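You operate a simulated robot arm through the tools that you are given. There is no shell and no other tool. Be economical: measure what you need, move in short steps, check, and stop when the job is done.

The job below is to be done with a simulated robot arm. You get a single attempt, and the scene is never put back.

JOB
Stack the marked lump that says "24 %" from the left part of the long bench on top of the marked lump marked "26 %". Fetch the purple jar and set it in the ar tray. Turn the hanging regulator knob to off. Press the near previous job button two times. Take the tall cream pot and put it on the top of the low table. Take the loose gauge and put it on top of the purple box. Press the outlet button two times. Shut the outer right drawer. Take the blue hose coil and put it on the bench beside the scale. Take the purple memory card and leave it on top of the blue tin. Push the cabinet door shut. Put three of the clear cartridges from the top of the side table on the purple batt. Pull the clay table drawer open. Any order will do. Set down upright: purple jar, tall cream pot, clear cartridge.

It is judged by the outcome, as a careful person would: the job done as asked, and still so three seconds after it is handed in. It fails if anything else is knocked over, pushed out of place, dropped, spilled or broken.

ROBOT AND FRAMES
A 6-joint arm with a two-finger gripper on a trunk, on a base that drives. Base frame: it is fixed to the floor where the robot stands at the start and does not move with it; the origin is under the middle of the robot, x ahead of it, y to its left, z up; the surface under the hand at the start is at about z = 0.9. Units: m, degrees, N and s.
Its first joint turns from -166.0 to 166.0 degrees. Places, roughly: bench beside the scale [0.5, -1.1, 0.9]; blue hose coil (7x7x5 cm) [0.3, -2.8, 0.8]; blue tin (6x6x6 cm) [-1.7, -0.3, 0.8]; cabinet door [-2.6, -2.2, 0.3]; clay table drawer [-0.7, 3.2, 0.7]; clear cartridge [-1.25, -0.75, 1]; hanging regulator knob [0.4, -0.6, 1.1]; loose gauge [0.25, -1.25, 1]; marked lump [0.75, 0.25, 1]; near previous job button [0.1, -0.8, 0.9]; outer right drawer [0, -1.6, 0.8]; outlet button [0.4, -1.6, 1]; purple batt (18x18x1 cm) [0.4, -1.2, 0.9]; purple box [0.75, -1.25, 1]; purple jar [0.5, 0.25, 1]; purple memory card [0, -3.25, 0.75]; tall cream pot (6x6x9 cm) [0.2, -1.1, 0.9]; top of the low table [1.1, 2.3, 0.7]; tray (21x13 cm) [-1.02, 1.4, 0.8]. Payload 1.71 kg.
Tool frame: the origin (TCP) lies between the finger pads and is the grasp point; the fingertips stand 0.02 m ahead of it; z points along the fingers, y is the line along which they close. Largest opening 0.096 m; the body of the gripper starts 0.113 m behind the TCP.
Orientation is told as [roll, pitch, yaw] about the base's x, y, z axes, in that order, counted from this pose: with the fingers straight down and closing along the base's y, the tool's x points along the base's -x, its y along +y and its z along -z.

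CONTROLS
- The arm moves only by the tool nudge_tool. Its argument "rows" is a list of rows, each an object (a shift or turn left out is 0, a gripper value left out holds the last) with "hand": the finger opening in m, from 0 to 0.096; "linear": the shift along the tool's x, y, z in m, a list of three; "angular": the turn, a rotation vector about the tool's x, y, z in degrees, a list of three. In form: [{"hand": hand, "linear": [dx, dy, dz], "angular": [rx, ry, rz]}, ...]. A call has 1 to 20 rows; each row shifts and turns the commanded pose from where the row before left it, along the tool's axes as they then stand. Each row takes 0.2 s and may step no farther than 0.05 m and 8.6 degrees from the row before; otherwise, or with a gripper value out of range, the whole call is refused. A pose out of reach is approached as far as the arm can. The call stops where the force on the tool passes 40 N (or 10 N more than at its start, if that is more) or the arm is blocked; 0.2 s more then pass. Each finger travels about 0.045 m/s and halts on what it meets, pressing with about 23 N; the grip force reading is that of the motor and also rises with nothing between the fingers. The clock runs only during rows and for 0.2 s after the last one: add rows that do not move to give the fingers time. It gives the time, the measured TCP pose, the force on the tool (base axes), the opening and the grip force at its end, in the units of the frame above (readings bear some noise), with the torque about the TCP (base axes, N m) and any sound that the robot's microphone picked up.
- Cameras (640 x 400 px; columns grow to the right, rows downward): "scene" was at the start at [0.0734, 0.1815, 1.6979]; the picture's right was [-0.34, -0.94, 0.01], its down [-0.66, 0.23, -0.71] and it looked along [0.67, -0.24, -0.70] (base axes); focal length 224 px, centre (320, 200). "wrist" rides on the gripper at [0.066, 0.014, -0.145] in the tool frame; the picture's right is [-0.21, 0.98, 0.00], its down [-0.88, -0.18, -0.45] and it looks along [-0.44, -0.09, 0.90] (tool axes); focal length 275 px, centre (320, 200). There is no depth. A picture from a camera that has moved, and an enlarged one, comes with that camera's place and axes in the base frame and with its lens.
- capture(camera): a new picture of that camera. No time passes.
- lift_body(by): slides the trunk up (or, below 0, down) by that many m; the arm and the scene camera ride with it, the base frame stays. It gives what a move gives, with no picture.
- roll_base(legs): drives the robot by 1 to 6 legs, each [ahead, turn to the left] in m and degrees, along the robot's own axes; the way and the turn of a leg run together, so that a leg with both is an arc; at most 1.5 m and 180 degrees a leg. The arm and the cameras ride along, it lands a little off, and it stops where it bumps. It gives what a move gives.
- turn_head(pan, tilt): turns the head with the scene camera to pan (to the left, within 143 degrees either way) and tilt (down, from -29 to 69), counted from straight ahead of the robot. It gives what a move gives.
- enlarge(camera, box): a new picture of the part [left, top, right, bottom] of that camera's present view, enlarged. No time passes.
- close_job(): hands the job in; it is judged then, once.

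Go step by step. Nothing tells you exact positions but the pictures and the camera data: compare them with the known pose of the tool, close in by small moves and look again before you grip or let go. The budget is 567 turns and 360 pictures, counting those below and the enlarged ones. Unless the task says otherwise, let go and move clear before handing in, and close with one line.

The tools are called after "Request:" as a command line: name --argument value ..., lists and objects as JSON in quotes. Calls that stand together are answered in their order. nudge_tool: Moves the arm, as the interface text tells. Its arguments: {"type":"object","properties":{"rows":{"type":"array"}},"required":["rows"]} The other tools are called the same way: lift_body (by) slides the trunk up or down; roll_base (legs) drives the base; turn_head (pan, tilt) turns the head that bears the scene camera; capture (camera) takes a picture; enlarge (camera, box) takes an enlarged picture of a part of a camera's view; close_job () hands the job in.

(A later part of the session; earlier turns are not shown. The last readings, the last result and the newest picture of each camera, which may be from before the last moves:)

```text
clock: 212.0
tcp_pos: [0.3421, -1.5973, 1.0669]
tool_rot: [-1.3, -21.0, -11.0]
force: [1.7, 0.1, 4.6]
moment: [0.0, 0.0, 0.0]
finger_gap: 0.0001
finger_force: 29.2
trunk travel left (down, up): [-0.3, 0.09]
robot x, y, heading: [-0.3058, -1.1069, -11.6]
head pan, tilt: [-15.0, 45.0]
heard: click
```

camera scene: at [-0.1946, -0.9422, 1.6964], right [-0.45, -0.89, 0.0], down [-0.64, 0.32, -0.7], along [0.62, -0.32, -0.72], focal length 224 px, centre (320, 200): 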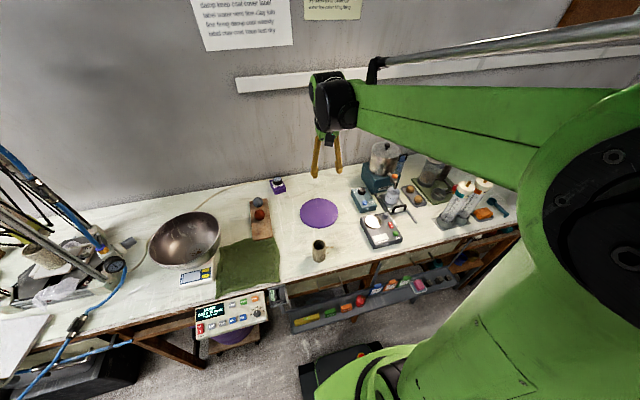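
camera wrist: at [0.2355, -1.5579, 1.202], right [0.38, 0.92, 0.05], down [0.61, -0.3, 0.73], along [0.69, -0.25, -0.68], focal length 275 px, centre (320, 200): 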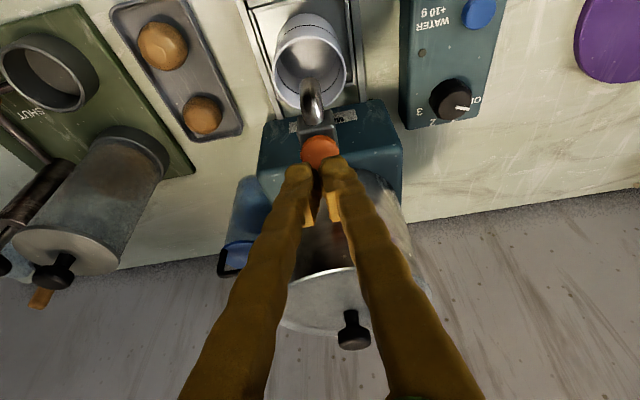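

Second click heard. I lift away, level the tool and move toward the control panel to read its keys.

Request:
nudge_tool --rows '[{"linear": [-0.0178, 0, -0.0467]}, {"linear": [-0.0178, 0, -0.0467]}, {"linear": [-0.0178, 0, -0.0467]}, {"angular": [0, 7, 0]}, {"angular": [0, 7, 0]}, {"angular": [0, 6.5, 0]}, {"linear": [0.045, 0.02, 0]}, {"linear": [0.03, 0.04, 0]}, {"linear": [0.01, 0.048, 0]}, {"linear": [0, 0.05, 0]}, {"linear": [0, 0.05, 0]}, {"linear": [0, 0.05, 0]}, {"linear": [0, 0.05, 0]}, {"linear": [0, 0.05, 0]}, {"linear": [0, 0.05, 0]}, {"linear": [0, 0.05, 0]}, {"linear": [0, 0.05, 0]}, {"linear": [0, 0.05, 0]}, {}]'

Request:
capture --camera "wrist"

Request:
enlarge --camera "scene" --box '[180, 270, 290, 340]'

```text
clock: 216.0
tcp_pos: [0.3709, -1.0322, 1.2049]
tool_rot: [-1.4, -0.4, -11.5]
force: [-0.4, 0.2, -0.4]
moment: [-0.06, 0.03, 0.02]
finger_gap: 0.0002
finger_force: 29.7
trunk travel left (down, up): [-0.3, 0.09]
robot x, y, heading: [-0.3057, -1.1108, -11.9]
head pan, tilt: [-15.0, 45.0]
```

```text
258 pictures are left
camera wrist: at [0.3088, -1.0011, 1.3483], right [0.4, 0.92, -0.02], down [0.82, -0.34, 0.46], along [0.41, -0.2, -0.89], focal length 275 px, centre (320, 200)
```

wrist: 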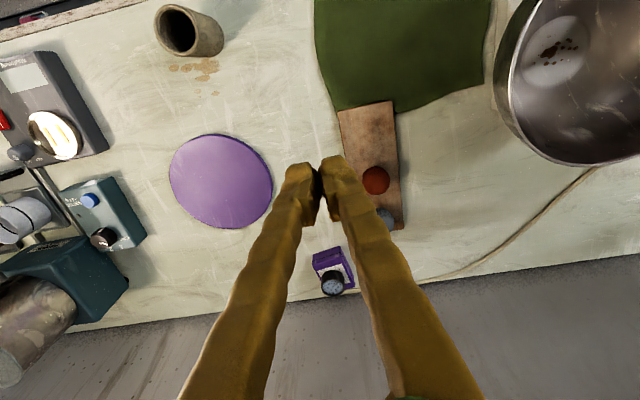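

```text
5.71 times, centred on (235, 305) of scene
camera zoom: at [-0.1933, -0.9411, 1.6962], right [-0.45, -0.89, 0.0], down [-0.64, 0.32, -0.7], along [0.62, -0.32, -0.72], focal length 1281 px, centre (806, -400)
```

zoom: 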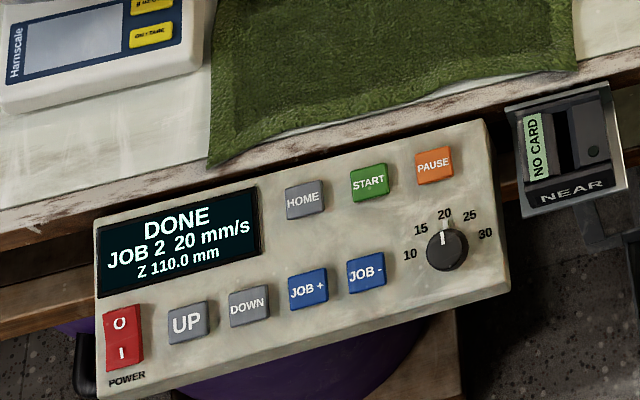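

The card reader says NEAR, so this is the near machine; "JOB −" is at ≈(0.135, -0.826, 0.883). I move above it.

Request:
nudge_tool --rows '[{"linear": [0.044, 0.022, 0]}, {"linear": [0.044, 0.022, 0]}, {"linear": [0.044, 0.022, 0]}, {"linear": [0.044, 0.022, 0]}, {"linear": [0.044, 0.022, 0]}, {"linear": [0.044, 0.022, 0]}, {"linear": [0.03, 0.014, 0.03]}, {"linear": [0, 0, 0.05]}, {}]'

Request:
capture --camera "wrist"

Request:
enlarge --camera "scene" --box '[180, 250, 300, 340]'

```text
clock: 218.0
tcp_pos: [0.1129, -0.8313, 1.1182]
tool_rot: [-1.4, -0.3, -11.5]
force: [-0.7, -0.8, -0.2]
moment: [-0.05, 0.04, 0.02]
finger_gap: 0.0
finger_force: 29.2
trunk travel left (down, up): [-0.3, 0.09]
robot x, y, heading: [-0.3055, -1.1119, -11.6]
head pan, tilt: [-15.0, 45.0]
```

```text
256 pictures are left
camera wrist: at [0.0496, -0.8006, 1.2619], right [0.4, 0.92, -0.02], down [0.82, -0.34, 0.45], along [0.41, -0.2, -0.89], focal length 275 px, centre (320, 200)
```

wrist: 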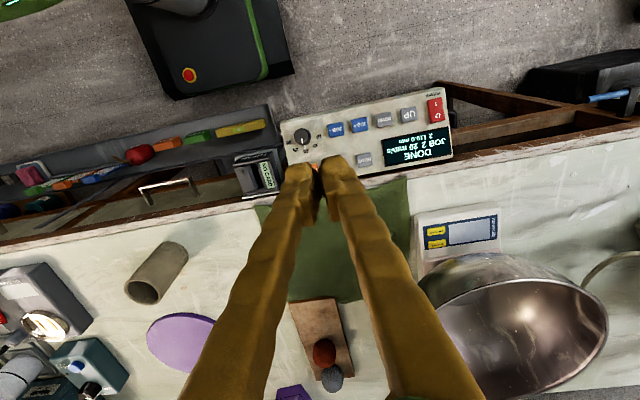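

```text
4.44 times, centred on (240, 295) of scene
camera zoom: at [-0.1932, -0.9413, 1.6962], right [-0.45, -0.89, 0.0], down [-0.64, 0.32, -0.7], along [0.62, -0.32, -0.72], focal length 996 px, centre (676, -222)
```

zoom: 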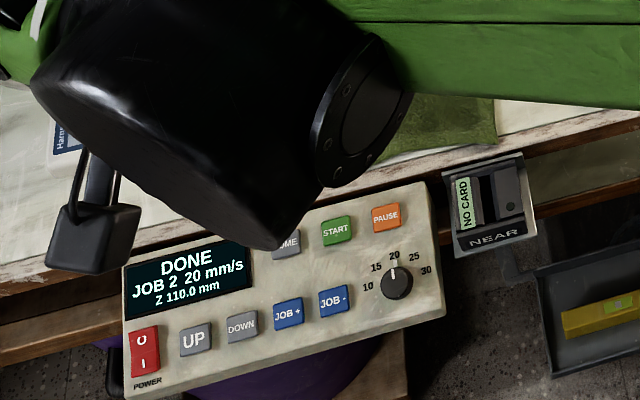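

The panel face is steep (~50°) toward me, so I tilt the tool to press perpendicular and lower the trunk for reach.

Request:
nudge_tool --rows '[{"linear": [0.03, 0, 0], "angular": [0, -8, 0]}, {"angular": [0, -8, 0]}, {"angular": [0, -8, 0]}, {"angular": [0, -8, 0]}, {"angular": [0, -8, 0]}, {"angular": [0, -8, 0]}, {}]'

Request:
lift_body --by -0.15

Request:
capture --camera "wrist"

Request:
enlarge --camera "scene" --box '[160, 220, 320, 340]'

```text
clock: 219.6
tcp_pos: [0.0814, -0.8246, 1.1183]
tool_rot: [-1.9, -48.5, -10.0]
force: [-0.5, 0.3, -0.2]
moment: [-0.02, 0.01, -0.03]
finger_gap: 0.0
finger_force: 29.2
trunk travel left (down, up): [-0.3, 0.09]
robot x, y, heading: [-0.3056, -1.1099, -11.9]
head pan, tilt: [-15.0, 45.0]
```

```text
clock: 221.3
tcp_pos: [0.0819, -0.8246, 0.9682]
tool_rot: [-1.9, -48.4, -10.2]
force: [0.0, 0.1, 0.0]
moment: [0.01, 0.02, 0.01]
finger_gap: 0.0
finger_force: 29.5
trunk travel left (down, up): [-0.15, 0.24]
robot x, y, heading: [-0.3053, -1.1066, -11.9]
head pan, tilt: [-15.0, 45.0]
```

```text
254 pictures are left
camera wrist: at [-0.0646, -0.7804, 1.0147], right [0.33, 0.93, 0.13], down [0.21, -0.21, 0.95], along [0.92, -0.29, -0.27], focal length 275 px, centre (320, 200)
```

wrist: 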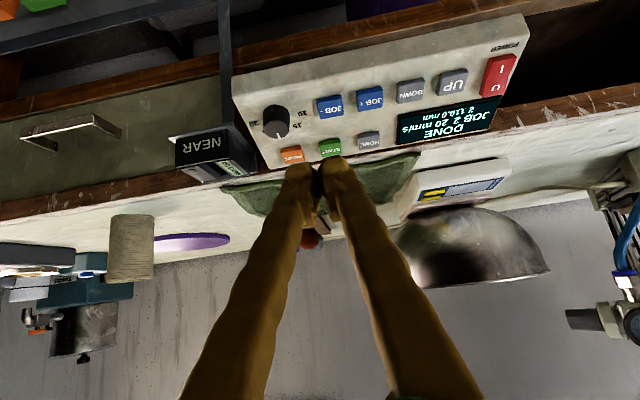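

```text
3.33 times, centred on (240, 280) of scene
camera zoom: at [-0.1963, -0.9414, 1.5464], right [-0.45, -0.89, 0.0], down [-0.64, 0.32, -0.7], along [0.62, -0.32, -0.72], focal length 747 px, centre (587, -67)
```

zoom: 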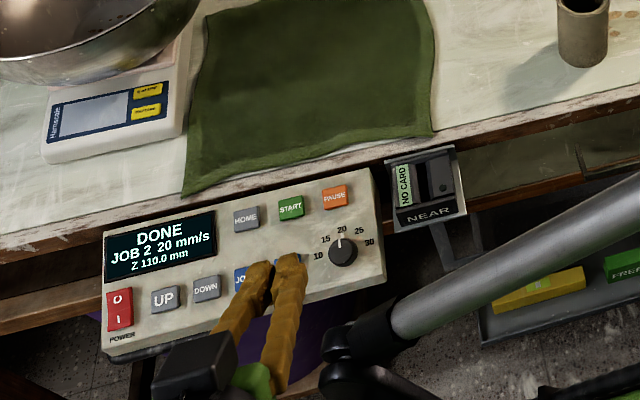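

Request:
nudge_tool --rows '[{"linear": [0.0156, 0.0044, 0.0238]}, {"linear": [0.0156, 0.0044, 0.0238]}, {}]'

Request:
capture --camera "wrist"

Request:
enlarge --camera "scene" --box '[200, 250, 300, 330]'

```text
clock: 222.3
tcp_pos: [0.0715, -0.8435, 0.9201]
tool_rot: [-1.9, -49.4, -9.9]
force: [-0.3, 0.3, 0.7]
moment: [0.04, -0.02, 0.02]
finger_gap: 0.0
finger_force: 29.3
trunk travel left (down, up): [-0.15, 0.24]
robot x, y, heading: [-0.3054, -1.1111, -11.8]
head pan, tilt: [-15.0, 45.0]
stopped in row 3: the arm was blocked; the commanded pose is now the measured one
```

```text
252 pictures are left
camera wrist: at [-0.0765, -0.7977, 0.9637], right [0.32, 0.94, 0.14], down [0.2, -0.21, 0.96], along [0.93, -0.28, -0.25], focal length 275 px, centre (320, 200)
```

wrist: 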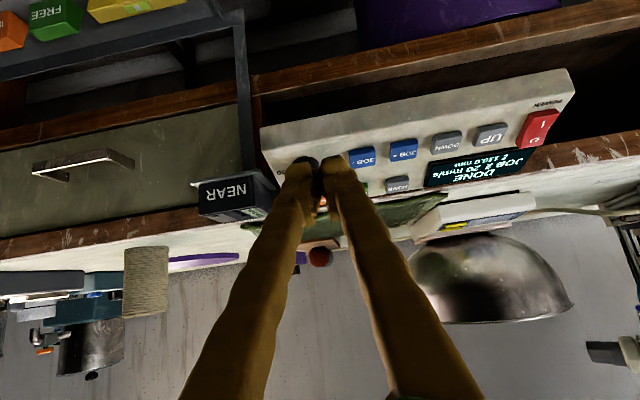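

```text
5.00 times, centred on (250, 290) of scene
camera zoom: at [-0.1989, -0.9414, 1.5463], right [-0.45, -0.89, 0.0], down [-0.64, 0.32, -0.7], along [0.62, -0.31, -0.72], focal length 1121 px, centre (670, -250)
```

zoom: 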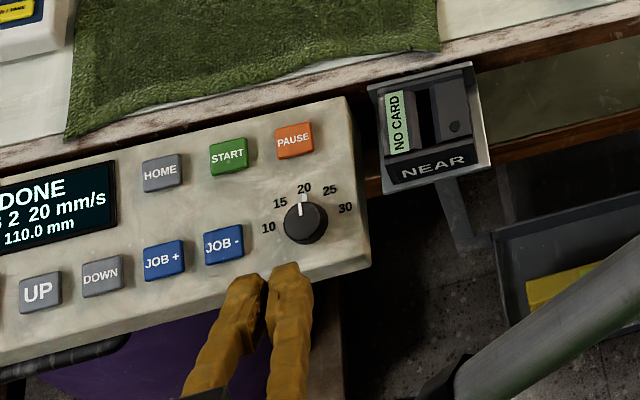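

The arm is blocked this close in. I lift the tool off, back the base up, and retry with more room.

Request:
nudge_tool --rows '[{"linear": [0, 0.01, -0.03]}, {"linear": [-0.01, 0.01, -0.03]}, {}]'

Request:
roll_base --legs '[[-0.2, 0]]'

Request:
nudge_tool --rows '[{"linear": [-0.025, 0.0, 0.025]}, {"linear": [-0.025, 0.0, 0.025]}, {}]'

Request:
capture --camera "wrist"

```text
clock: 223.2
tcp_pos: [0.0392, -0.8145, 0.9648]
tool_rot: [-1.9, -49.4, -10.1]
force: [-0.6, -0.3, 0.1]
moment: [0.0, 0.01, 0.0]
finger_gap: 0.0001
finger_force: 29.6
trunk travel left (down, up): [-0.15, 0.24]
robot x, y, heading: [-0.3029, -1.1093, -11.7]
head pan, tilt: [-15.0, 45.0]
```

```text
clock: 225.1
tcp_pos: [-0.1665, -0.7726, 0.9674]
tool_rot: [-2.0, -49.7, -10.1]
force: [1.3, -0.4, -0.7]
moment: [-0.01, 0.02, -0.02]
finger_gap: 0.0
finger_force: 29.3
trunk travel left (down, up): [-0.15, 0.24]
robot x, y, heading: [-0.5041, -1.0709, -12.1]
head pan, tilt: [-15.0, 45.0]
```

```text
clock: 225.9
tcp_pos: [-0.0796, -0.7906, 0.9654]
tool_rot: [-1.9, -48.7, -10.1]
force: [-2.9, 0.2, 0.5]
moment: [-0.04, -0.13, 0.01]
finger_gap: 0.0
finger_force: 28.9
trunk travel left (down, up): [-0.15, 0.24]
robot x, y, heading: [-0.5066, -1.0678, -12.0]
head pan, tilt: [-15.0, 45.0]
```

```text
250 pictures are left
camera wrist: at [-0.2268, -0.7452, 1.0122], right [0.33, 0.93, 0.13], down [0.21, -0.21, 0.96], along [0.92, -0.29, -0.26], focal length 275 px, centre (320, 200)
```

wrist: 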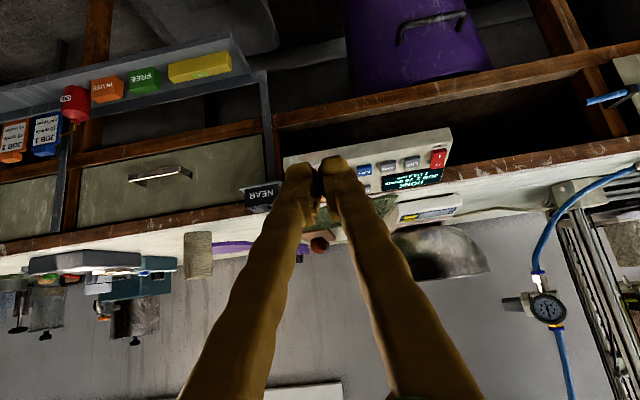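

Request:
nudge_tool --rows '[{"linear": [-0.02, 0.0012, 0.0423]}, {"linear": [-0.02, 0.0012, 0.0423]}, {"linear": [-0.02, 0.0012, 0.0423]}, {"linear": [-0.02, 0.0012, 0.0423]}, {}]'

Request:
capture --camera "wrist"

Request:
turn_head --pan 0 --tilt 45

Request:
capture --camera "scene"

```text
clock: 227.1
tcp_pos: [0.0931, -0.823, 0.9164]
tool_rot: [-1.9, -48.7, -10.1]
force: [0.5, 0.0, 0.3]
moment: [-0.02, 0.07, 0.05]
finger_gap: 0.0002
finger_force: 29.4
trunk travel left (down, up): [-0.15, 0.24]
robot x, y, heading: [-0.5029, -1.0702, -11.9]
head pan, tilt: [-15.0, 45.0]
```

```text
249 pictures are left
camera wrist: at [-0.0524, -0.7783, 0.9616], right [0.33, 0.93, 0.13], down [0.21, -0.21, 0.96], along [0.92, -0.29, -0.26], focal length 275 px, centre (320, 200)
```

wrist: 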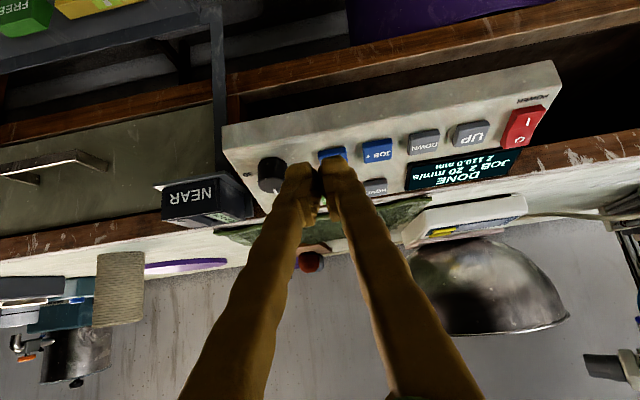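

```text
clock: 227.9
tcp_pos: [0.0927, -0.8225, 0.9183]
tool_rot: [-1.9, -49.0, -10.1]
force: [-1.1, 0.0, -0.1]
moment: [-0.01, 0.01, -0.04]
finger_gap: 0.0001
finger_force: 29.1
trunk travel left (down, up): [-0.15, 0.24]
robot x, y, heading: [-0.5027, -1.0652, -11.9]
head pan, tilt: [0.0, 45.0]
```

```text
248 pictures are left
camera scene: at [-0.3873, -0.8801, 1.5462], right [-0.21, -0.98, 0.0], down [-0.7, 0.15, -0.7], along [0.68, -0.14, -0.72], focal length 224 px, centre (320, 200)
```

scene: 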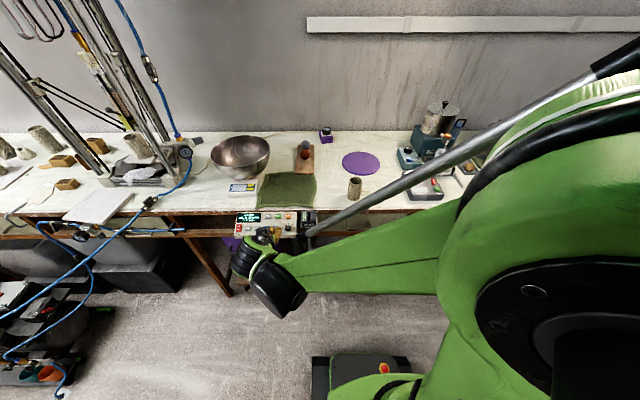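

Request:
nudge_tool --rows '[{"linear": [0.006, 0.0085, 0.012]}, {}]'

Request:
capture --camera "wrist"

Request:
enlarge --camera "scene" --box '[225, 200, 325, 270]'

```text
clock: 228.5
tcp_pos: [0.0992, -0.8165, 0.9052]
tool_rot: [-1.9, -49.0, -10.1]
force: [1.0, 0.3, 0.0]
moment: [0.0, -0.02, 0.0]
finger_gap: 0.0
finger_force: 29.6
trunk travel left (down, up): [-0.15, 0.24]
robot x, y, heading: [-0.5059, -1.0662, -11.7]
head pan, tilt: [0.0, 45.0]
```

```text
247 pictures are left
camera wrist: at [-0.0477, -0.7711, 0.9498], right [0.33, 0.93, 0.13], down [0.2, -0.21, 0.96], along [0.92, -0.29, -0.26], focal length 275 px, centre (320, 200)
```

wrist: 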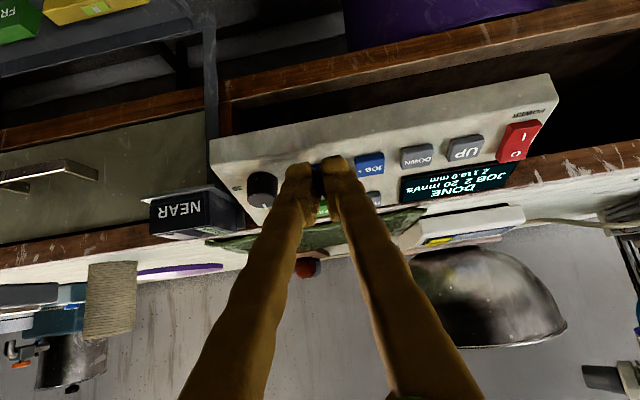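

```text
5.71 times, centred on (275, 235) of scene
camera zoom: at [-0.3872, -0.88, 1.5462], right [-0.21, -0.98, 0.0], down [-0.7, 0.15, -0.7], along [0.68, -0.14, -0.72], focal length 1281 px, centre (577, 0)
```

zoom: 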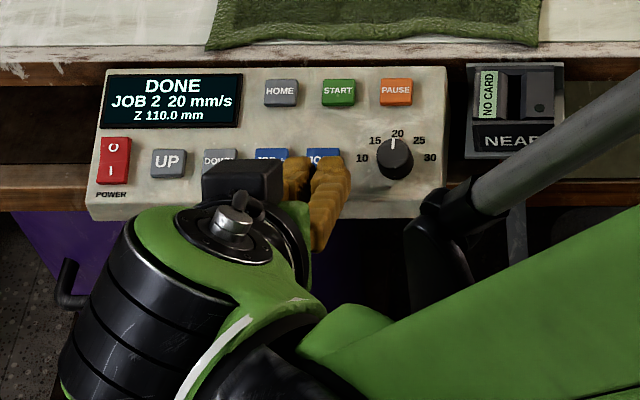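

Request:
nudge_tool --rows '[{"linear": [-0.005, 0, 0.014]}, {"linear": [0, 0, 0.005]}, {}]'

Request:
enlarge --camera "scene" --box '[225, 200, 325, 270]'

Request:
enlarge --camera "wrist" --box '[220, 100, 420, 230]'

```text
clock: 229.3
tcp_pos: [0.1168, -0.8188, 0.8949]
tool_rot: [-1.9, -48.9, -10.2]
force: [-1.0, 0.1, 0.7]
moment: [0.06, -0.02, -0.01]
finger_gap: 0.006
finger_force: 29.6
trunk travel left (down, up): [-0.15, 0.24]
robot x, y, heading: [-0.5066, -1.0716, -12.3]
head pan, tilt: [0.0, 45.0]
heard: click
```

```text
5.71 times, centred on (275, 235) of scene
camera zoom: at [-0.3875, -0.88, 1.5463], right [-0.21, -0.98, 0.0], down [-0.7, 0.15, -0.7], along [0.68, -0.14, -0.72], focal length 1281 px, centre (577, 0)
```

zoom: 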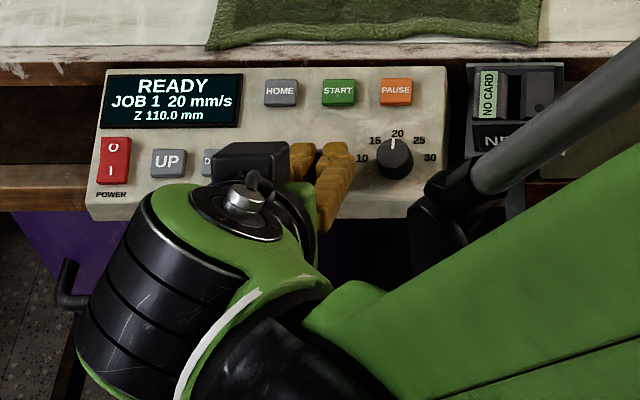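

```text
3.08 times, centred on (320, 165) of wrist
camera zoom: at [-0.0301, -0.7741, 0.9409], right [0.33, 0.93, 0.13], down [0.2, -0.21, 0.96], along [0.92, -0.29, -0.26], focal length 847 px, centre (320, 308)
```

zoom: 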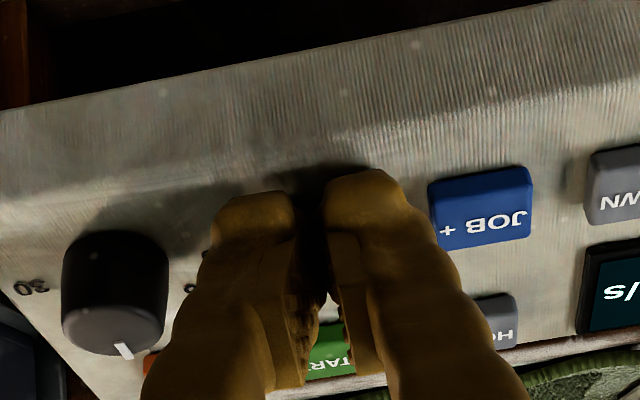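

Display went JOB 2 → JOB 1 with a click. I back off and press a second time.

Request:
nudge_tool --rows '[{"linear": [0, 0, -0.012]}, {"linear": [0, 0, -0.008]}, {}, {}]'

Request:
nudge_tool --rows '[{"linear": [0, 0, 0.012]}, {"linear": [0, 0, 0.008]}, {}]'

Request:
enlarge --camera "scene" --box '[225, 200, 325, 270]'

```text
clock: 230.3
tcp_pos: [0.1027, -0.8156, 0.9085]
tool_rot: [-1.9, -48.9, -10.1]
force: [-0.4, -0.2, 0.1]
moment: [-0.04, -0.04, 0.02]
finger_gap: 0.0001
finger_force: 29.2
trunk travel left (down, up): [-0.15, 0.24]
robot x, y, heading: [-0.5032, -1.0682, -11.8]
head pan, tilt: [0.0, 45.0]
```

```text
clock: 231.1
tcp_pos: [0.1178, -0.8178, 0.8963]
tool_rot: [-1.9, -48.9, -10.1]
force: [-1.8, 1.4, 1.7]
moment: [0.06, 0.01, -0.02]
finger_gap: 0.0057
finger_force: 29.2
trunk travel left (down, up): [-0.15, 0.24]
robot x, y, heading: [-0.5034, -1.0693, -11.6]
head pan, tilt: [0.0, 45.0]
heard: click
```

```text
5.71 times, centred on (275, 235) of scene
camera zoom: at [-0.3876, -0.88, 1.5463], right [-0.21, -0.98, 0.0], down [-0.7, 0.15, -0.7], along [0.68, -0.14, -0.72], focal length 1281 px, centre (577, 0)
```

zoom: 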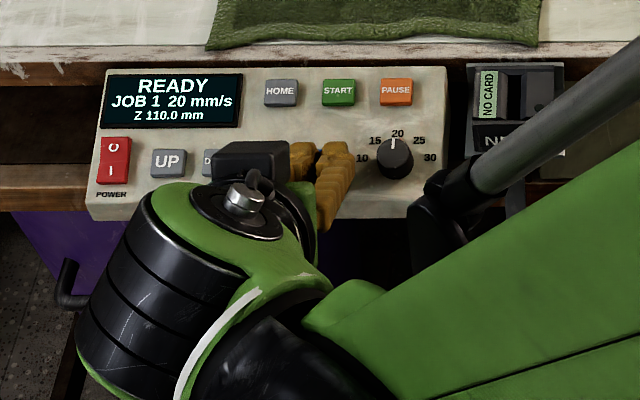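

Two clicks registered. I back off, restore height, and inspect the hanging regulator.

Request:
nudge_tool --rows '[{"linear": [0, 0, -0.03]}, {"linear": [0, 0, -0.04]}, {"linear": [0, 0, -0.04]}, {}]'

Request:
lift_body --by 0.15

Request:
turn_head --pan 30 --tilt 35

Request:
capture --camera "scene"

Request:
capture --camera "wrist"

```text
clock: 232.1
tcp_pos: [0.0366, -0.8004, 0.9707]
tool_rot: [-1.9, -49.0, -10.2]
force: [-0.3, 0.6, 0.9]
moment: [-0.02, 0.02, 0.01]
finger_gap: 0.0
finger_force: 29.1
trunk travel left (down, up): [-0.15, 0.24]
robot x, y, heading: [-0.5062, -1.0672, -11.8]
head pan, tilt: [0.0, 45.0]
```

```text
clock: 233.8
tcp_pos: [0.0371, -0.7997, 1.1201]
tool_rot: [-1.9, -49.0, -10.1]
force: [-0.3, -0.1, -0.9]
moment: [0.02, 0.0, 0.0]
finger_gap: 0.0001
finger_force: 29.5
trunk travel left (down, up): [-0.3, 0.09]
robot x, y, heading: [-0.5007, -1.0696, -12.1]
head pan, tilt: [0.0, 45.0]
```

```text
clock: 234.8
tcp_pos: [0.0373, -0.8004, 1.1212]
tool_rot: [-1.9, -48.9, -10.2]
force: [-0.1, 0.1, 0.0]
moment: [0.0, 0.01, -0.02]
finger_gap: 0.0001
finger_force: 29.4
trunk travel left (down, up): [-0.3, 0.09]
robot x, y, heading: [-0.5048, -1.0658, -12.1]
head pan, tilt: [30.0, 35.0]
```

```text
242 pictures are left
camera scene: at [-0.3866, -0.9004, 1.7061], right [-0.42, -0.91, 0.0], down [-0.57, 0.27, -0.78], along [0.7, -0.33, -0.63], focal length 224 px, centre (320, 200)
```

scene: 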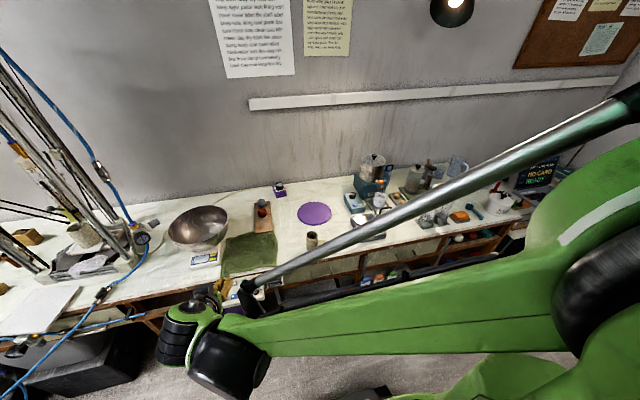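

```text
241 pictures are left
camera wrist: at [-0.1096, -0.7555, 1.1651], right [0.33, 0.93, 0.13], down [0.2, -0.21, 0.96], along [0.92, -0.29, -0.26], focal length 275 px, centre (320, 200)
```

wrist: 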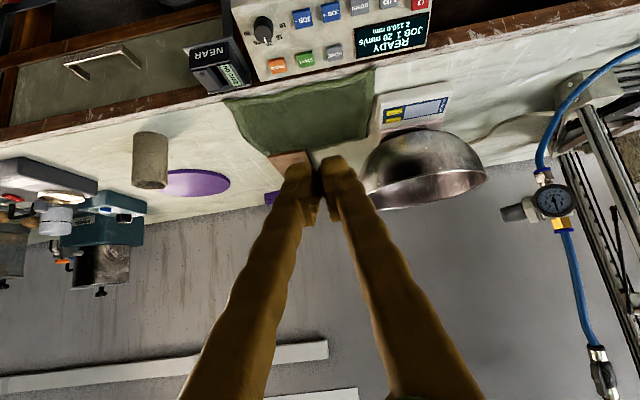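

Request:
enlarge --camera "wrist" --box '[480, 160, 620, 260]'

Request:
turn_head --pan 32 --tilt 33

Request:
capture --camera "scene"

```text
4.00 times, centred on (550, 210) of wrist
camera zoom: at [-0.1096, -0.7555, 1.1651], right [0.33, 0.93, 0.13], down [0.2, -0.21, 0.96], along [0.92, -0.29, -0.26], focal length 1101 px, centre (-600, 160)
```

zoom: 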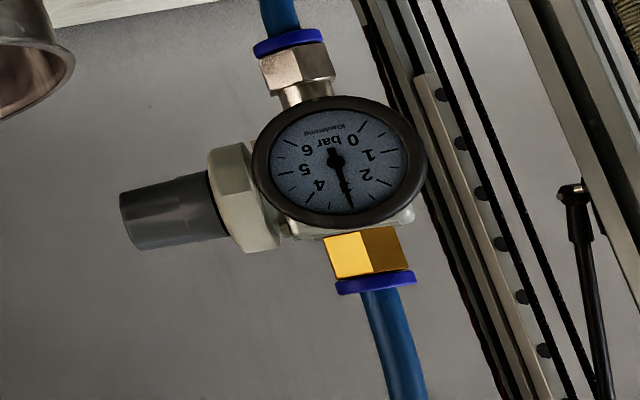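

```text
clock: 235.4
tcp_pos: [0.037, -0.801, 1.1193]
tool_rot: [-1.9, -48.9, -10.1]
force: [0.0, 0.4, 0.2]
moment: [0.04, 0.02, 0.0]
finger_gap: 0.0001
finger_force: 29.1
trunk travel left (down, up): [-0.3, 0.09]
robot x, y, heading: [-0.5049, -1.0684, -11.6]
head pan, tilt: [32.0, 33.0]
```

```text
239 pictures are left
camera scene: at [-0.3857, -0.901, 1.7087], right [-0.43, -0.9, 0.0], down [-0.55, 0.26, -0.8], along [0.72, -0.34, -0.61], focal length 224 px, centre (320, 200)
```

scene: 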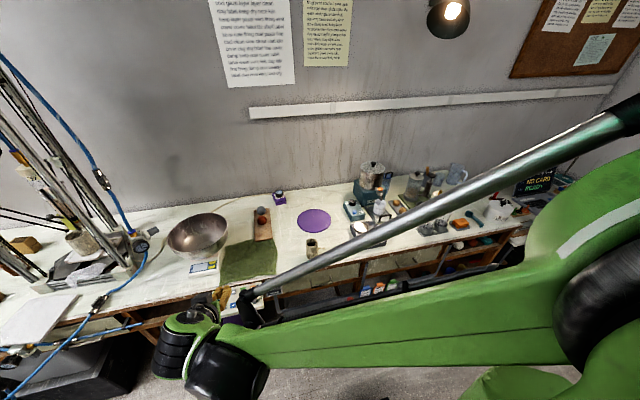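

Request:
enlarge --camera "scene" --box '[110, 210, 180, 260]'

Request:
turn_head --pan 90 --tilt 35

Request:
capture --camera "scene"

```text
8.00 times, centred on (145, 235) of scene
camera zoom: at [-0.3857, -0.901, 1.7087], right [-0.43, -0.9, 0.0], down [-0.55, 0.26, -0.8], along [0.72, -0.34, -0.61], focal length 1794 px, centre (1720, -80)
```

zoom: 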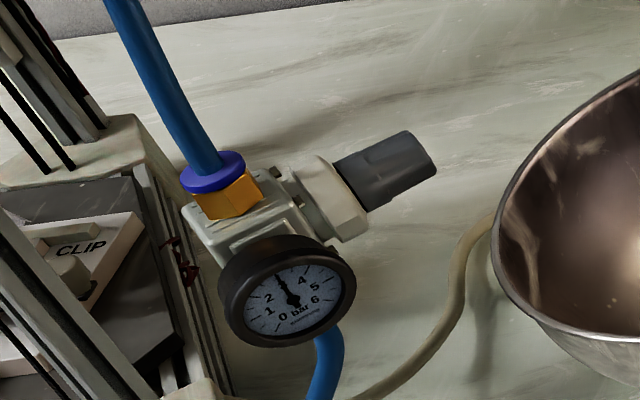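

```text
clock: 236.7
tcp_pos: [0.0382, -0.8006, 1.1191]
tool_rot: [-1.9, -49.0, -10.1]
force: [0.0, -0.9, -1.4]
moment: [0.0, 0.01, -0.03]
finger_gap: 0.0
finger_force: 29.6
trunk travel left (down, up): [-0.3, 0.09]
robot x, y, heading: [-0.5024, -1.0684, -11.8]
head pan, tilt: [90.0, 35.0]
```

```text
237 pictures are left
camera scene: at [-0.3855, -0.9009, 1.7092], right [-0.43, -0.91, 0.0], down [-0.55, 0.25, -0.8], along [0.72, -0.34, -0.6], focal length 224 px, centre (320, 200)
```

scene: 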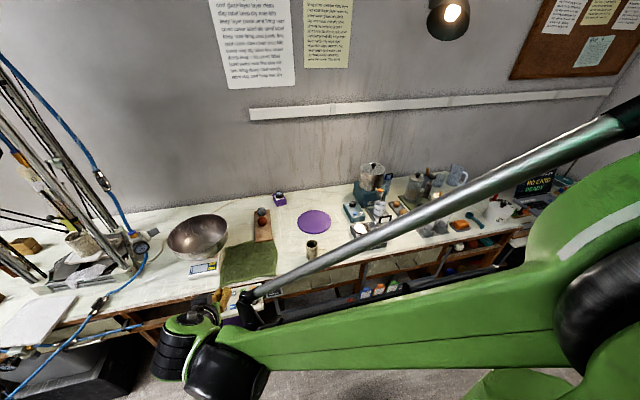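

The head seems stuck at one pan despite its reading. I test it.

Request:
turn_head --pan -40 --tilt 45

Request:
capture --camera "scene"

```text
clock: 238.8
tcp_pos: [0.038, -0.799, 1.1204]
tool_rot: [-1.9, -48.9, -10.1]
force: [1.0, -0.1, 0.0]
moment: [0.02, 0.0, 0.0]
finger_gap: 0.0002
finger_force: 29.4
trunk travel left (down, up): [-0.3, 0.09]
robot x, y, heading: [-0.5049, -1.0674, -11.9]
head pan, tilt: [-40.0, 45.0]
```

```text
236 pictures are left
camera scene: at [-0.4145, -0.9277, 1.6965], right [-0.79, -0.62, 0.01], down [-0.45, 0.56, -0.7], along [0.43, -0.55, -0.72], focal length 224 px, centre (320, 200)
```

scene: 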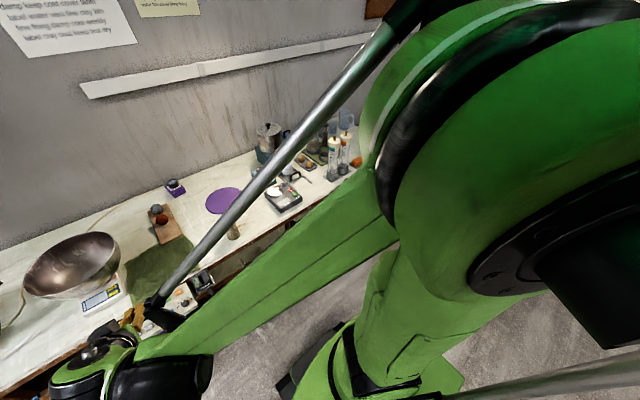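

Request:
turn_head --pan 20 --tilt 40

Request:
capture --camera "scene"

```text
clock: 240.1
tcp_pos: [0.038, -0.8009, 1.1207]
tool_rot: [-1.9, -48.8, -10.1]
force: [-0.9, 0.9, 0.9]
moment: [0.04, 0.01, -0.05]
finger_gap: 0.0002
finger_force: 29.3
trunk travel left (down, up): [-0.3, 0.09]
robot x, y, heading: [-0.5042, -1.0687, -11.7]
head pan, tilt: [20.0, 40.0]
```

```text
235 pictures are left
camera scene: at [-0.3891, -0.8991, 1.7002], right [-0.42, -0.91, 0.0], down [-0.62, 0.29, -0.73], along [0.66, -0.31, -0.68], focal length 224 px, centre (320, 200)
```

scene: 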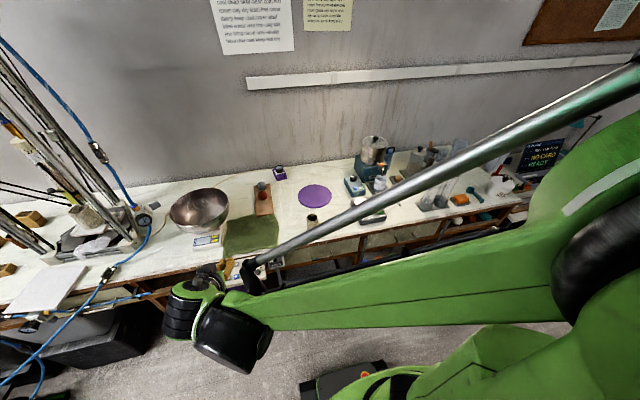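

The head is hindered by the arm pose, not crucial. The knob (grey, pointing along −y from the regulator) is at ≈(0.437, -0.60, 1.096). I level the tool, retract, and drive closer.

Request:
nudge_tool --rows '[{"angular": [0, 8, 0], "linear": [-0.02, 0, -0.02]}, {"angular": [0, 8, 0]}, {"angular": [0, 8, 0]}, {"angular": [0, 8, 0]}, {"angular": [0, 8, 0]}, {"angular": [0, 8, 0]}, {"linear": [0.04, -0.02, -0.02]}, {"linear": [0.04, -0.02, -0.02]}, {"linear": [0.04, -0.02, -0.02]}, {"linear": [0.04, -0.02, -0.02]}, {}]'

Request:
roll_base --legs '[[0, 52], [0.335, 0], [0, -40]]'

Request:
turn_head --pan 20 --tilt 35

Request:
capture --camera "scene"

Request:
capture --camera "wrist"

```text
clock: 242.5
tcp_pos: [-0.1352, -0.847, 1.2266]
tool_rot: [-1.2, -0.8, -11.4]
force: [1.1, -1.0, -0.7]
moment: [0.07, 0.08, -0.02]
finger_gap: 0.0
finger_force: 29.3
trunk travel left (down, up): [-0.3, 0.09]
robot x, y, heading: [-0.5057, -1.0672, -11.9]
head pan, tilt: [20.0, 40.0]
```

```text
clock: 251.6
tcp_pos: [0.0653, -0.5542, 1.2285]
tool_rot: [-1.2, -0.8, 0.8]
force: [0.9, -0.1, -0.3]
moment: [-0.04, 0.0, 0.01]
finger_gap: 0.0
finger_force: 29.4
trunk travel left (down, up): [-0.3, 0.09]
robot x, y, heading: [-0.2424, -0.8496, 0.3]
head pan, tilt: [20.0, 40.0]
```

```text
clock: 252.2
tcp_pos: [0.0503, -0.554, 1.2332]
tool_rot: [-1.1, -1.6, 0.9]
force: [-0.1, -0.2, -0.2]
moment: [-0.07, -0.02, -0.02]
finger_gap: 0.0
finger_force: 29.3
trunk travel left (down, up): [-0.3, 0.09]
robot x, y, heading: [-0.2455, -0.8475, 0.6]
head pan, tilt: [20.0, 35.0]
```

```text
234 pictures are left
camera scene: at [-0.1665, -0.6088, 1.7108], right [0.35, -0.94, -0.01], down [-0.55, -0.2, -0.81], along [0.76, 0.29, -0.59], focal length 224 px, centre (320, 200)
```

scene: 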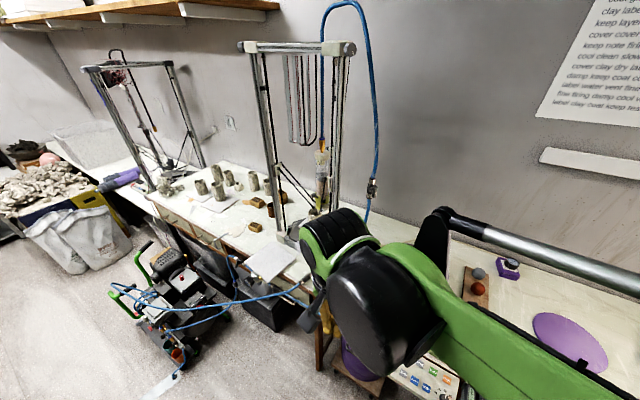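

```text
233 pictures are left
camera wrist: at [-0.0203, -0.5388, 1.3738], right [0.19, 0.98, -0.02], down [0.87, -0.16, 0.47], along [0.46, -0.1, -0.88], focal length 275 px, centre (320, 200)
```

wrist: 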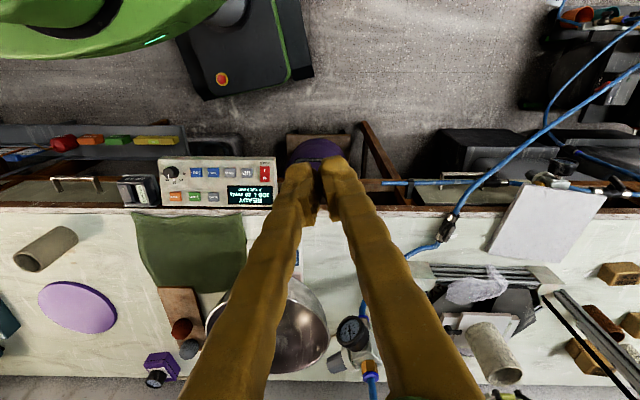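

Now I rotate the tool so the camera faces the knob's end and the fingers will close across it, and move above.

Request:
nudge_tool --rows '[{"angular": [0, 0, -7.8], "hand": 0.07}, {"angular": [0, 0, -7.8]}, {"angular": [0, 0, -7.8]}, {"angular": [0, 0, -7.8]}, {"angular": [0, 0, -7.8]}, {"angular": [0, 0, -7.8]}, {"angular": [0, 0, -7.8]}, {"angular": [0, 0, -7.8]}, {"angular": [0, 0, -7.8]}, {"angular": [0, 0, -7.8]}, {"linear": [0, -0.045, -0.005]}, {"linear": [0, -0.045, -0.005]}, {"linear": [0, -0.045, -0.005]}, {"linear": [0, -0.045, 0]}, {"linear": [0, -0.045, 0]}, {"linear": [0, -0.045, 0]}, {}]'

Request:
capture --camera "wrist"

Request:
turn_head --pan 10 --tilt 35

Request:
capture --camera "scene"

```text
clock: 255.8
tcp_pos: [0.3105, -0.6074, 1.2572]
tool_rot: [-1.9, 0.9, 78.9]
force: [0.0, 0.4, -0.2]
moment: [0.0, 0.05, 0.05]
finger_gap: 0.0701
finger_force: 0.1
trunk travel left (down, up): [-0.3, 0.09]
robot x, y, heading: [-0.2464, -0.8475, 0.5]
head pan, tilt: [20.0, 35.0]
```

```text
232 pictures are left
camera wrist: at [0.2791, -0.6666, 1.4011], right [-0.92, 0.39, -0.04], down [0.34, 0.83, 0.44], along [0.2, 0.39, -0.9], focal length 275 px, centre (320, 200)
```

wrist: 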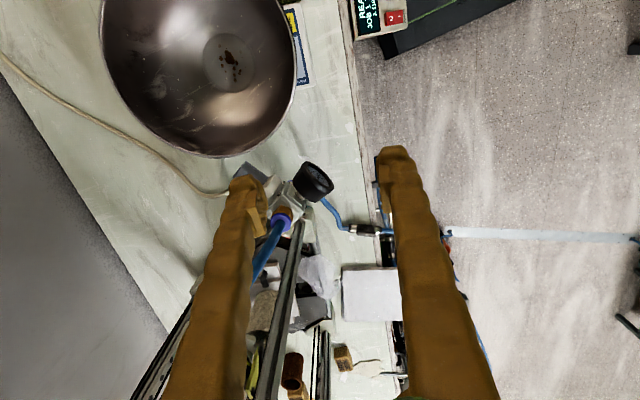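

```text
clock: 256.6
tcp_pos: [0.309, -0.6067, 1.2561]
tool_rot: [-1.8, 1.0, 78.9]
force: [-0.2, 0.8, 0.3]
moment: [0.03, 0.0, -0.02]
finger_gap: 0.07
finger_force: 0.1
trunk travel left (down, up): [-0.3, 0.09]
robot x, y, heading: [-0.2417, -0.851, 0.5]
head pan, tilt: [10.0, 35.0]
```

```text
231 pictures are left
camera scene: at [-0.1634, -0.6242, 1.711], right [0.18, -0.98, 0.0], down [-0.58, -0.11, -0.81], along [0.8, 0.15, -0.59], focal length 224 px, centre (320, 200)
```

scene: 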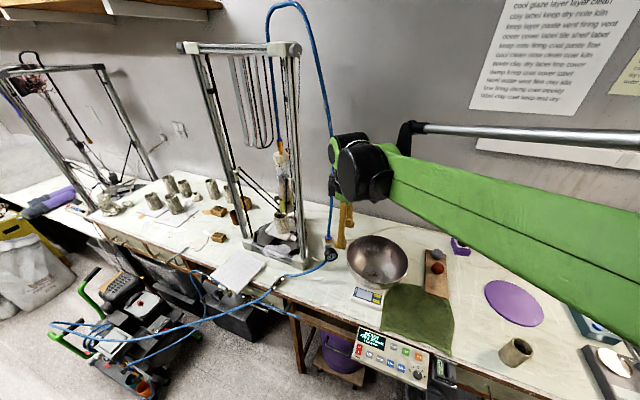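

Request:
enlarge --camera "wrist" --box '[200, 130, 360, 250]'

Request:
enlarge --camera "scene" --box '[280, 160, 400, 280]'

```text
3.33 times, centred on (280, 190) of wrist
camera zoom: at [0.2782, -0.6664, 1.4014], right [-0.92, 0.39, -0.04], down [0.34, 0.83, 0.44], along [0.2, 0.39, -0.9], focal length 918 px, centre (453, 233)
```

zoom: 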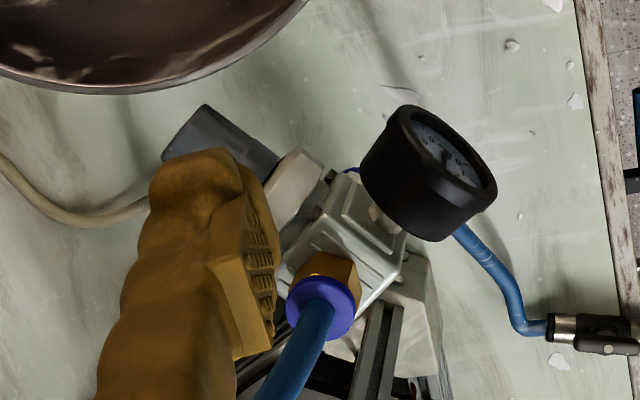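

```text
3.33 times, centred on (340, 220) of scene
camera zoom: at [-0.1634, -0.6242, 1.711], right [0.18, -0.98, 0.0], down [-0.58, -0.11, -0.81], along [0.8, 0.15, -0.59], focal length 747 px, centre (253, 133)
```

zoom: 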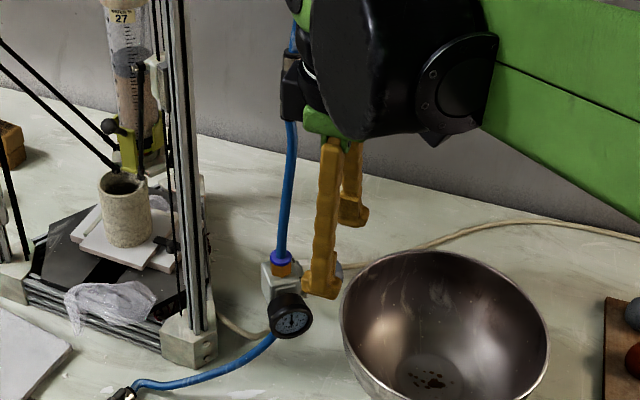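

The knob axis points about (0.5, -0.87) horizontally; its middle is near (0.40, -0.60, 1.12). I align the tool across that axis and hover to inspect.

Request:
nudge_tool --rows '[{"angular": [0, 0, -8.2]}, {"angular": [0, 0, -8.2]}, {"angular": [0, 0, -8.2]}, {"angular": [0, 0, -8.2]}, {"angular": [0, 0, -8.2]}, {"linear": [0.02, -0.035, 0]}, {"linear": [0.02, -0.035, 0]}, {"angular": [1.5, 0, 0]}, {}]'

Request:
capture --camera "wrist"

Request:
enlarge --camera "scene" --box '[280, 160, 400, 280]'

```text
clock: 258.6
tcp_pos: [0.3906, -0.607, 1.2602]
tool_rot: [-2.4, 1.8, 120.0]
force: [-0.3, -0.1, 0.4]
moment: [-0.02, -0.1, 0.02]
finger_gap: 0.0699
finger_force: 0.0
trunk travel left (down, up): [-0.3, 0.09]
robot x, y, heading: [-0.2435, -0.8493, 0.9]
head pan, tilt: [10.0, 35.0]
```

```text
228 pictures are left
camera wrist: at [0.4024, -0.6708, 1.4055], right [-0.95, -0.31, -0.05], down [-0.3, 0.86, 0.42], along [-0.09, 0.42, -0.91], focal length 275 px, centre (320, 200)
```

wrist: 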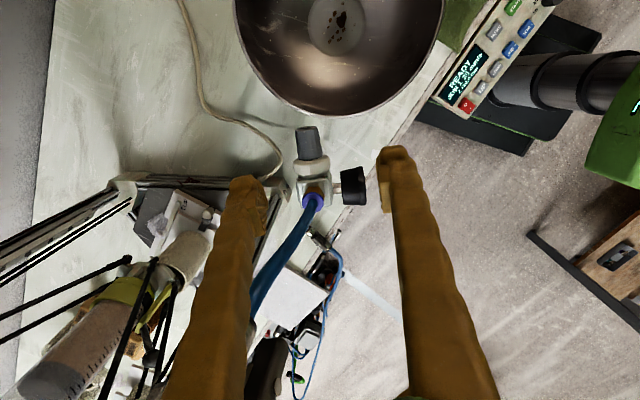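

```text
3.33 times, centred on (340, 220) of scene
camera zoom: at [-0.1641, -0.6246, 1.711], right [0.18, -0.98, 0.0], down [-0.58, -0.1, -0.81], along [0.8, 0.15, -0.59], focal length 747 px, centre (253, 133)
```

zoom: 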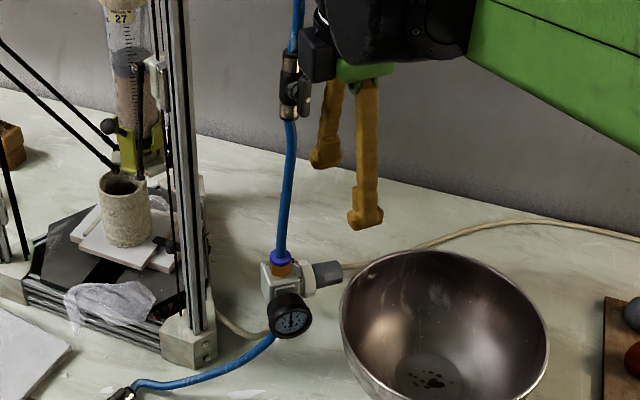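

Request:
enlarge --camera "wrist" --box '[280, 115, 380, 215]'

Request:
enlarge --camera "scene" --box '[315, 235, 365, 270]'

```text
4.00 times, centred on (330, 165) of wrist
camera zoom: at [0.4024, -0.6708, 1.4055], right [-0.95, -0.31, -0.05], down [-0.3, 0.86, 0.42], along [-0.09, 0.42, -0.91], focal length 1101 px, centre (280, 340)
```

zoom: 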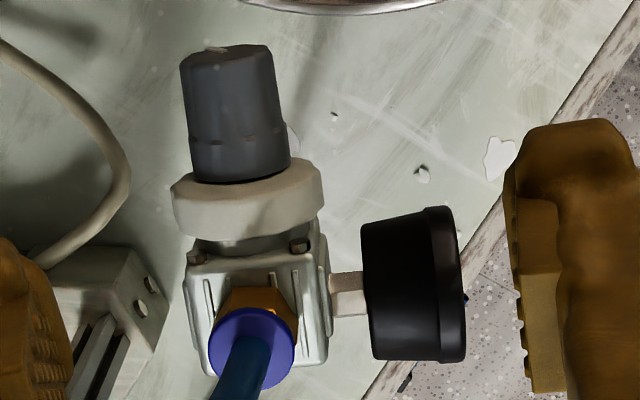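

```text
11.43 times, centred on (340, 252) of scene
camera zoom: at [-0.1641, -0.6246, 1.711], right [0.18, -0.98, 0.0], down [-0.58, -0.1, -0.81], along [0.8, 0.15, -0.59], focal length 2562 px, centre (91, -400)
```

zoom: 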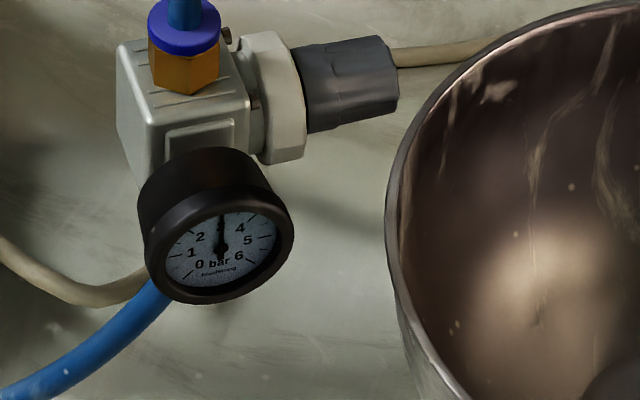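

I tilt the tool 45° so it approaches the knob from its free end, away from the hose, and look at the end face.

Request:
nudge_tool --rows '[{"linear": [0.039, -0.0085, 0]}, {"linear": [0.039, -0.0085, 0]}, {"angular": [0, -7.5, 0]}, {"angular": [0, -7.5, 0]}, {"angular": [0, -7.5, 0]}, {"angular": [0, -7.5, 0]}, {"angular": [0, -7.5, 0]}, {"angular": [0, -7.5, 0]}, {"linear": [0.025, 0, 0.025]}, {"linear": [0.025, 0, 0.025]}, {}]'

Request:
capture --camera "wrist"

Request:
enlarge --camera "scene" --box '[280, 160, 420, 280]'

```text
clock: 261.0
tcp_pos: [0.4496, -0.6662, 1.1909]
tool_rot: [-3.3, -43.0, 122.2]
force: [0.8, 0.6, -0.8]
moment: [0.05, 0.0, 0.02]
finger_gap: 0.07
finger_force: 0.0
trunk travel left (down, up): [-0.3, 0.09]
robot x, y, heading: [-0.2437, -0.8515, 0.5]
head pan, tilt: [10.0, 35.0]
```

```text
224 pictures are left
camera wrist: at [0.5084, -0.8016, 1.2505], right [-0.93, -0.36, 0.1], down [-0.04, 0.36, 0.93], along [-0.37, 0.86, -0.35], focal length 275 px, centre (320, 200)
```

wrist: 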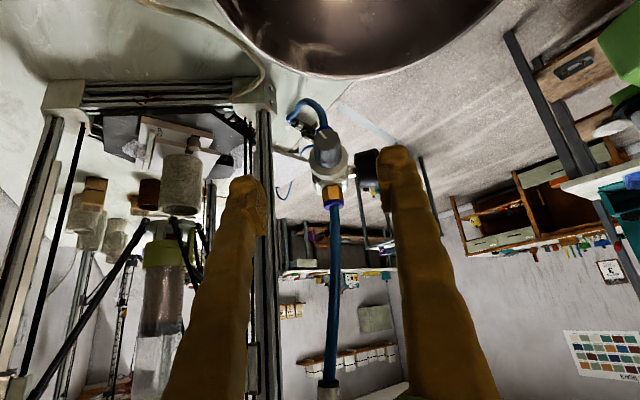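

```text
3.33 times, centred on (350, 220) of scene
camera zoom: at [-0.1629, -0.6243, 1.711], right [0.18, -0.98, 0.0], down [-0.58, -0.1, -0.81], along [0.8, 0.15, -0.59], focal length 747 px, centre (220, 133)
```

zoom: 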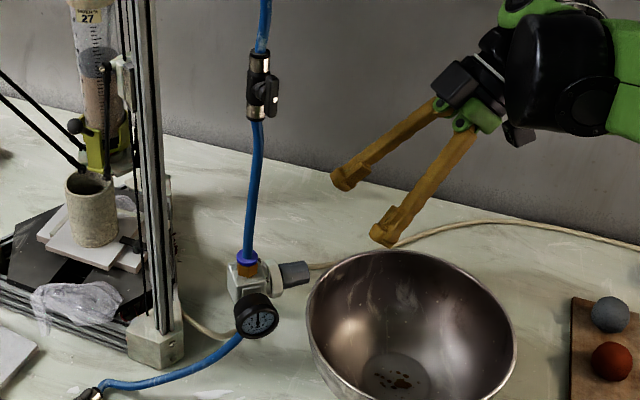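

Excellent approach. I zoom on the knob's end for markings.

Request:
enlarge --camera "wrist" --box '[290, 110, 370, 200]'

```text
4.44 times, centred on (330, 155) of wrist
camera zoom: at [0.5084, -0.8016, 1.2505], right [-0.93, -0.36, 0.1], down [-0.04, 0.36, 0.93], along [-0.37, 0.86, -0.35], focal length 1224 px, centre (276, 400)
```

zoom: 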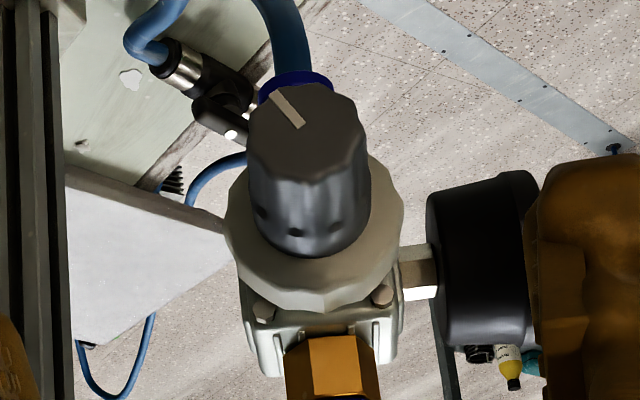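

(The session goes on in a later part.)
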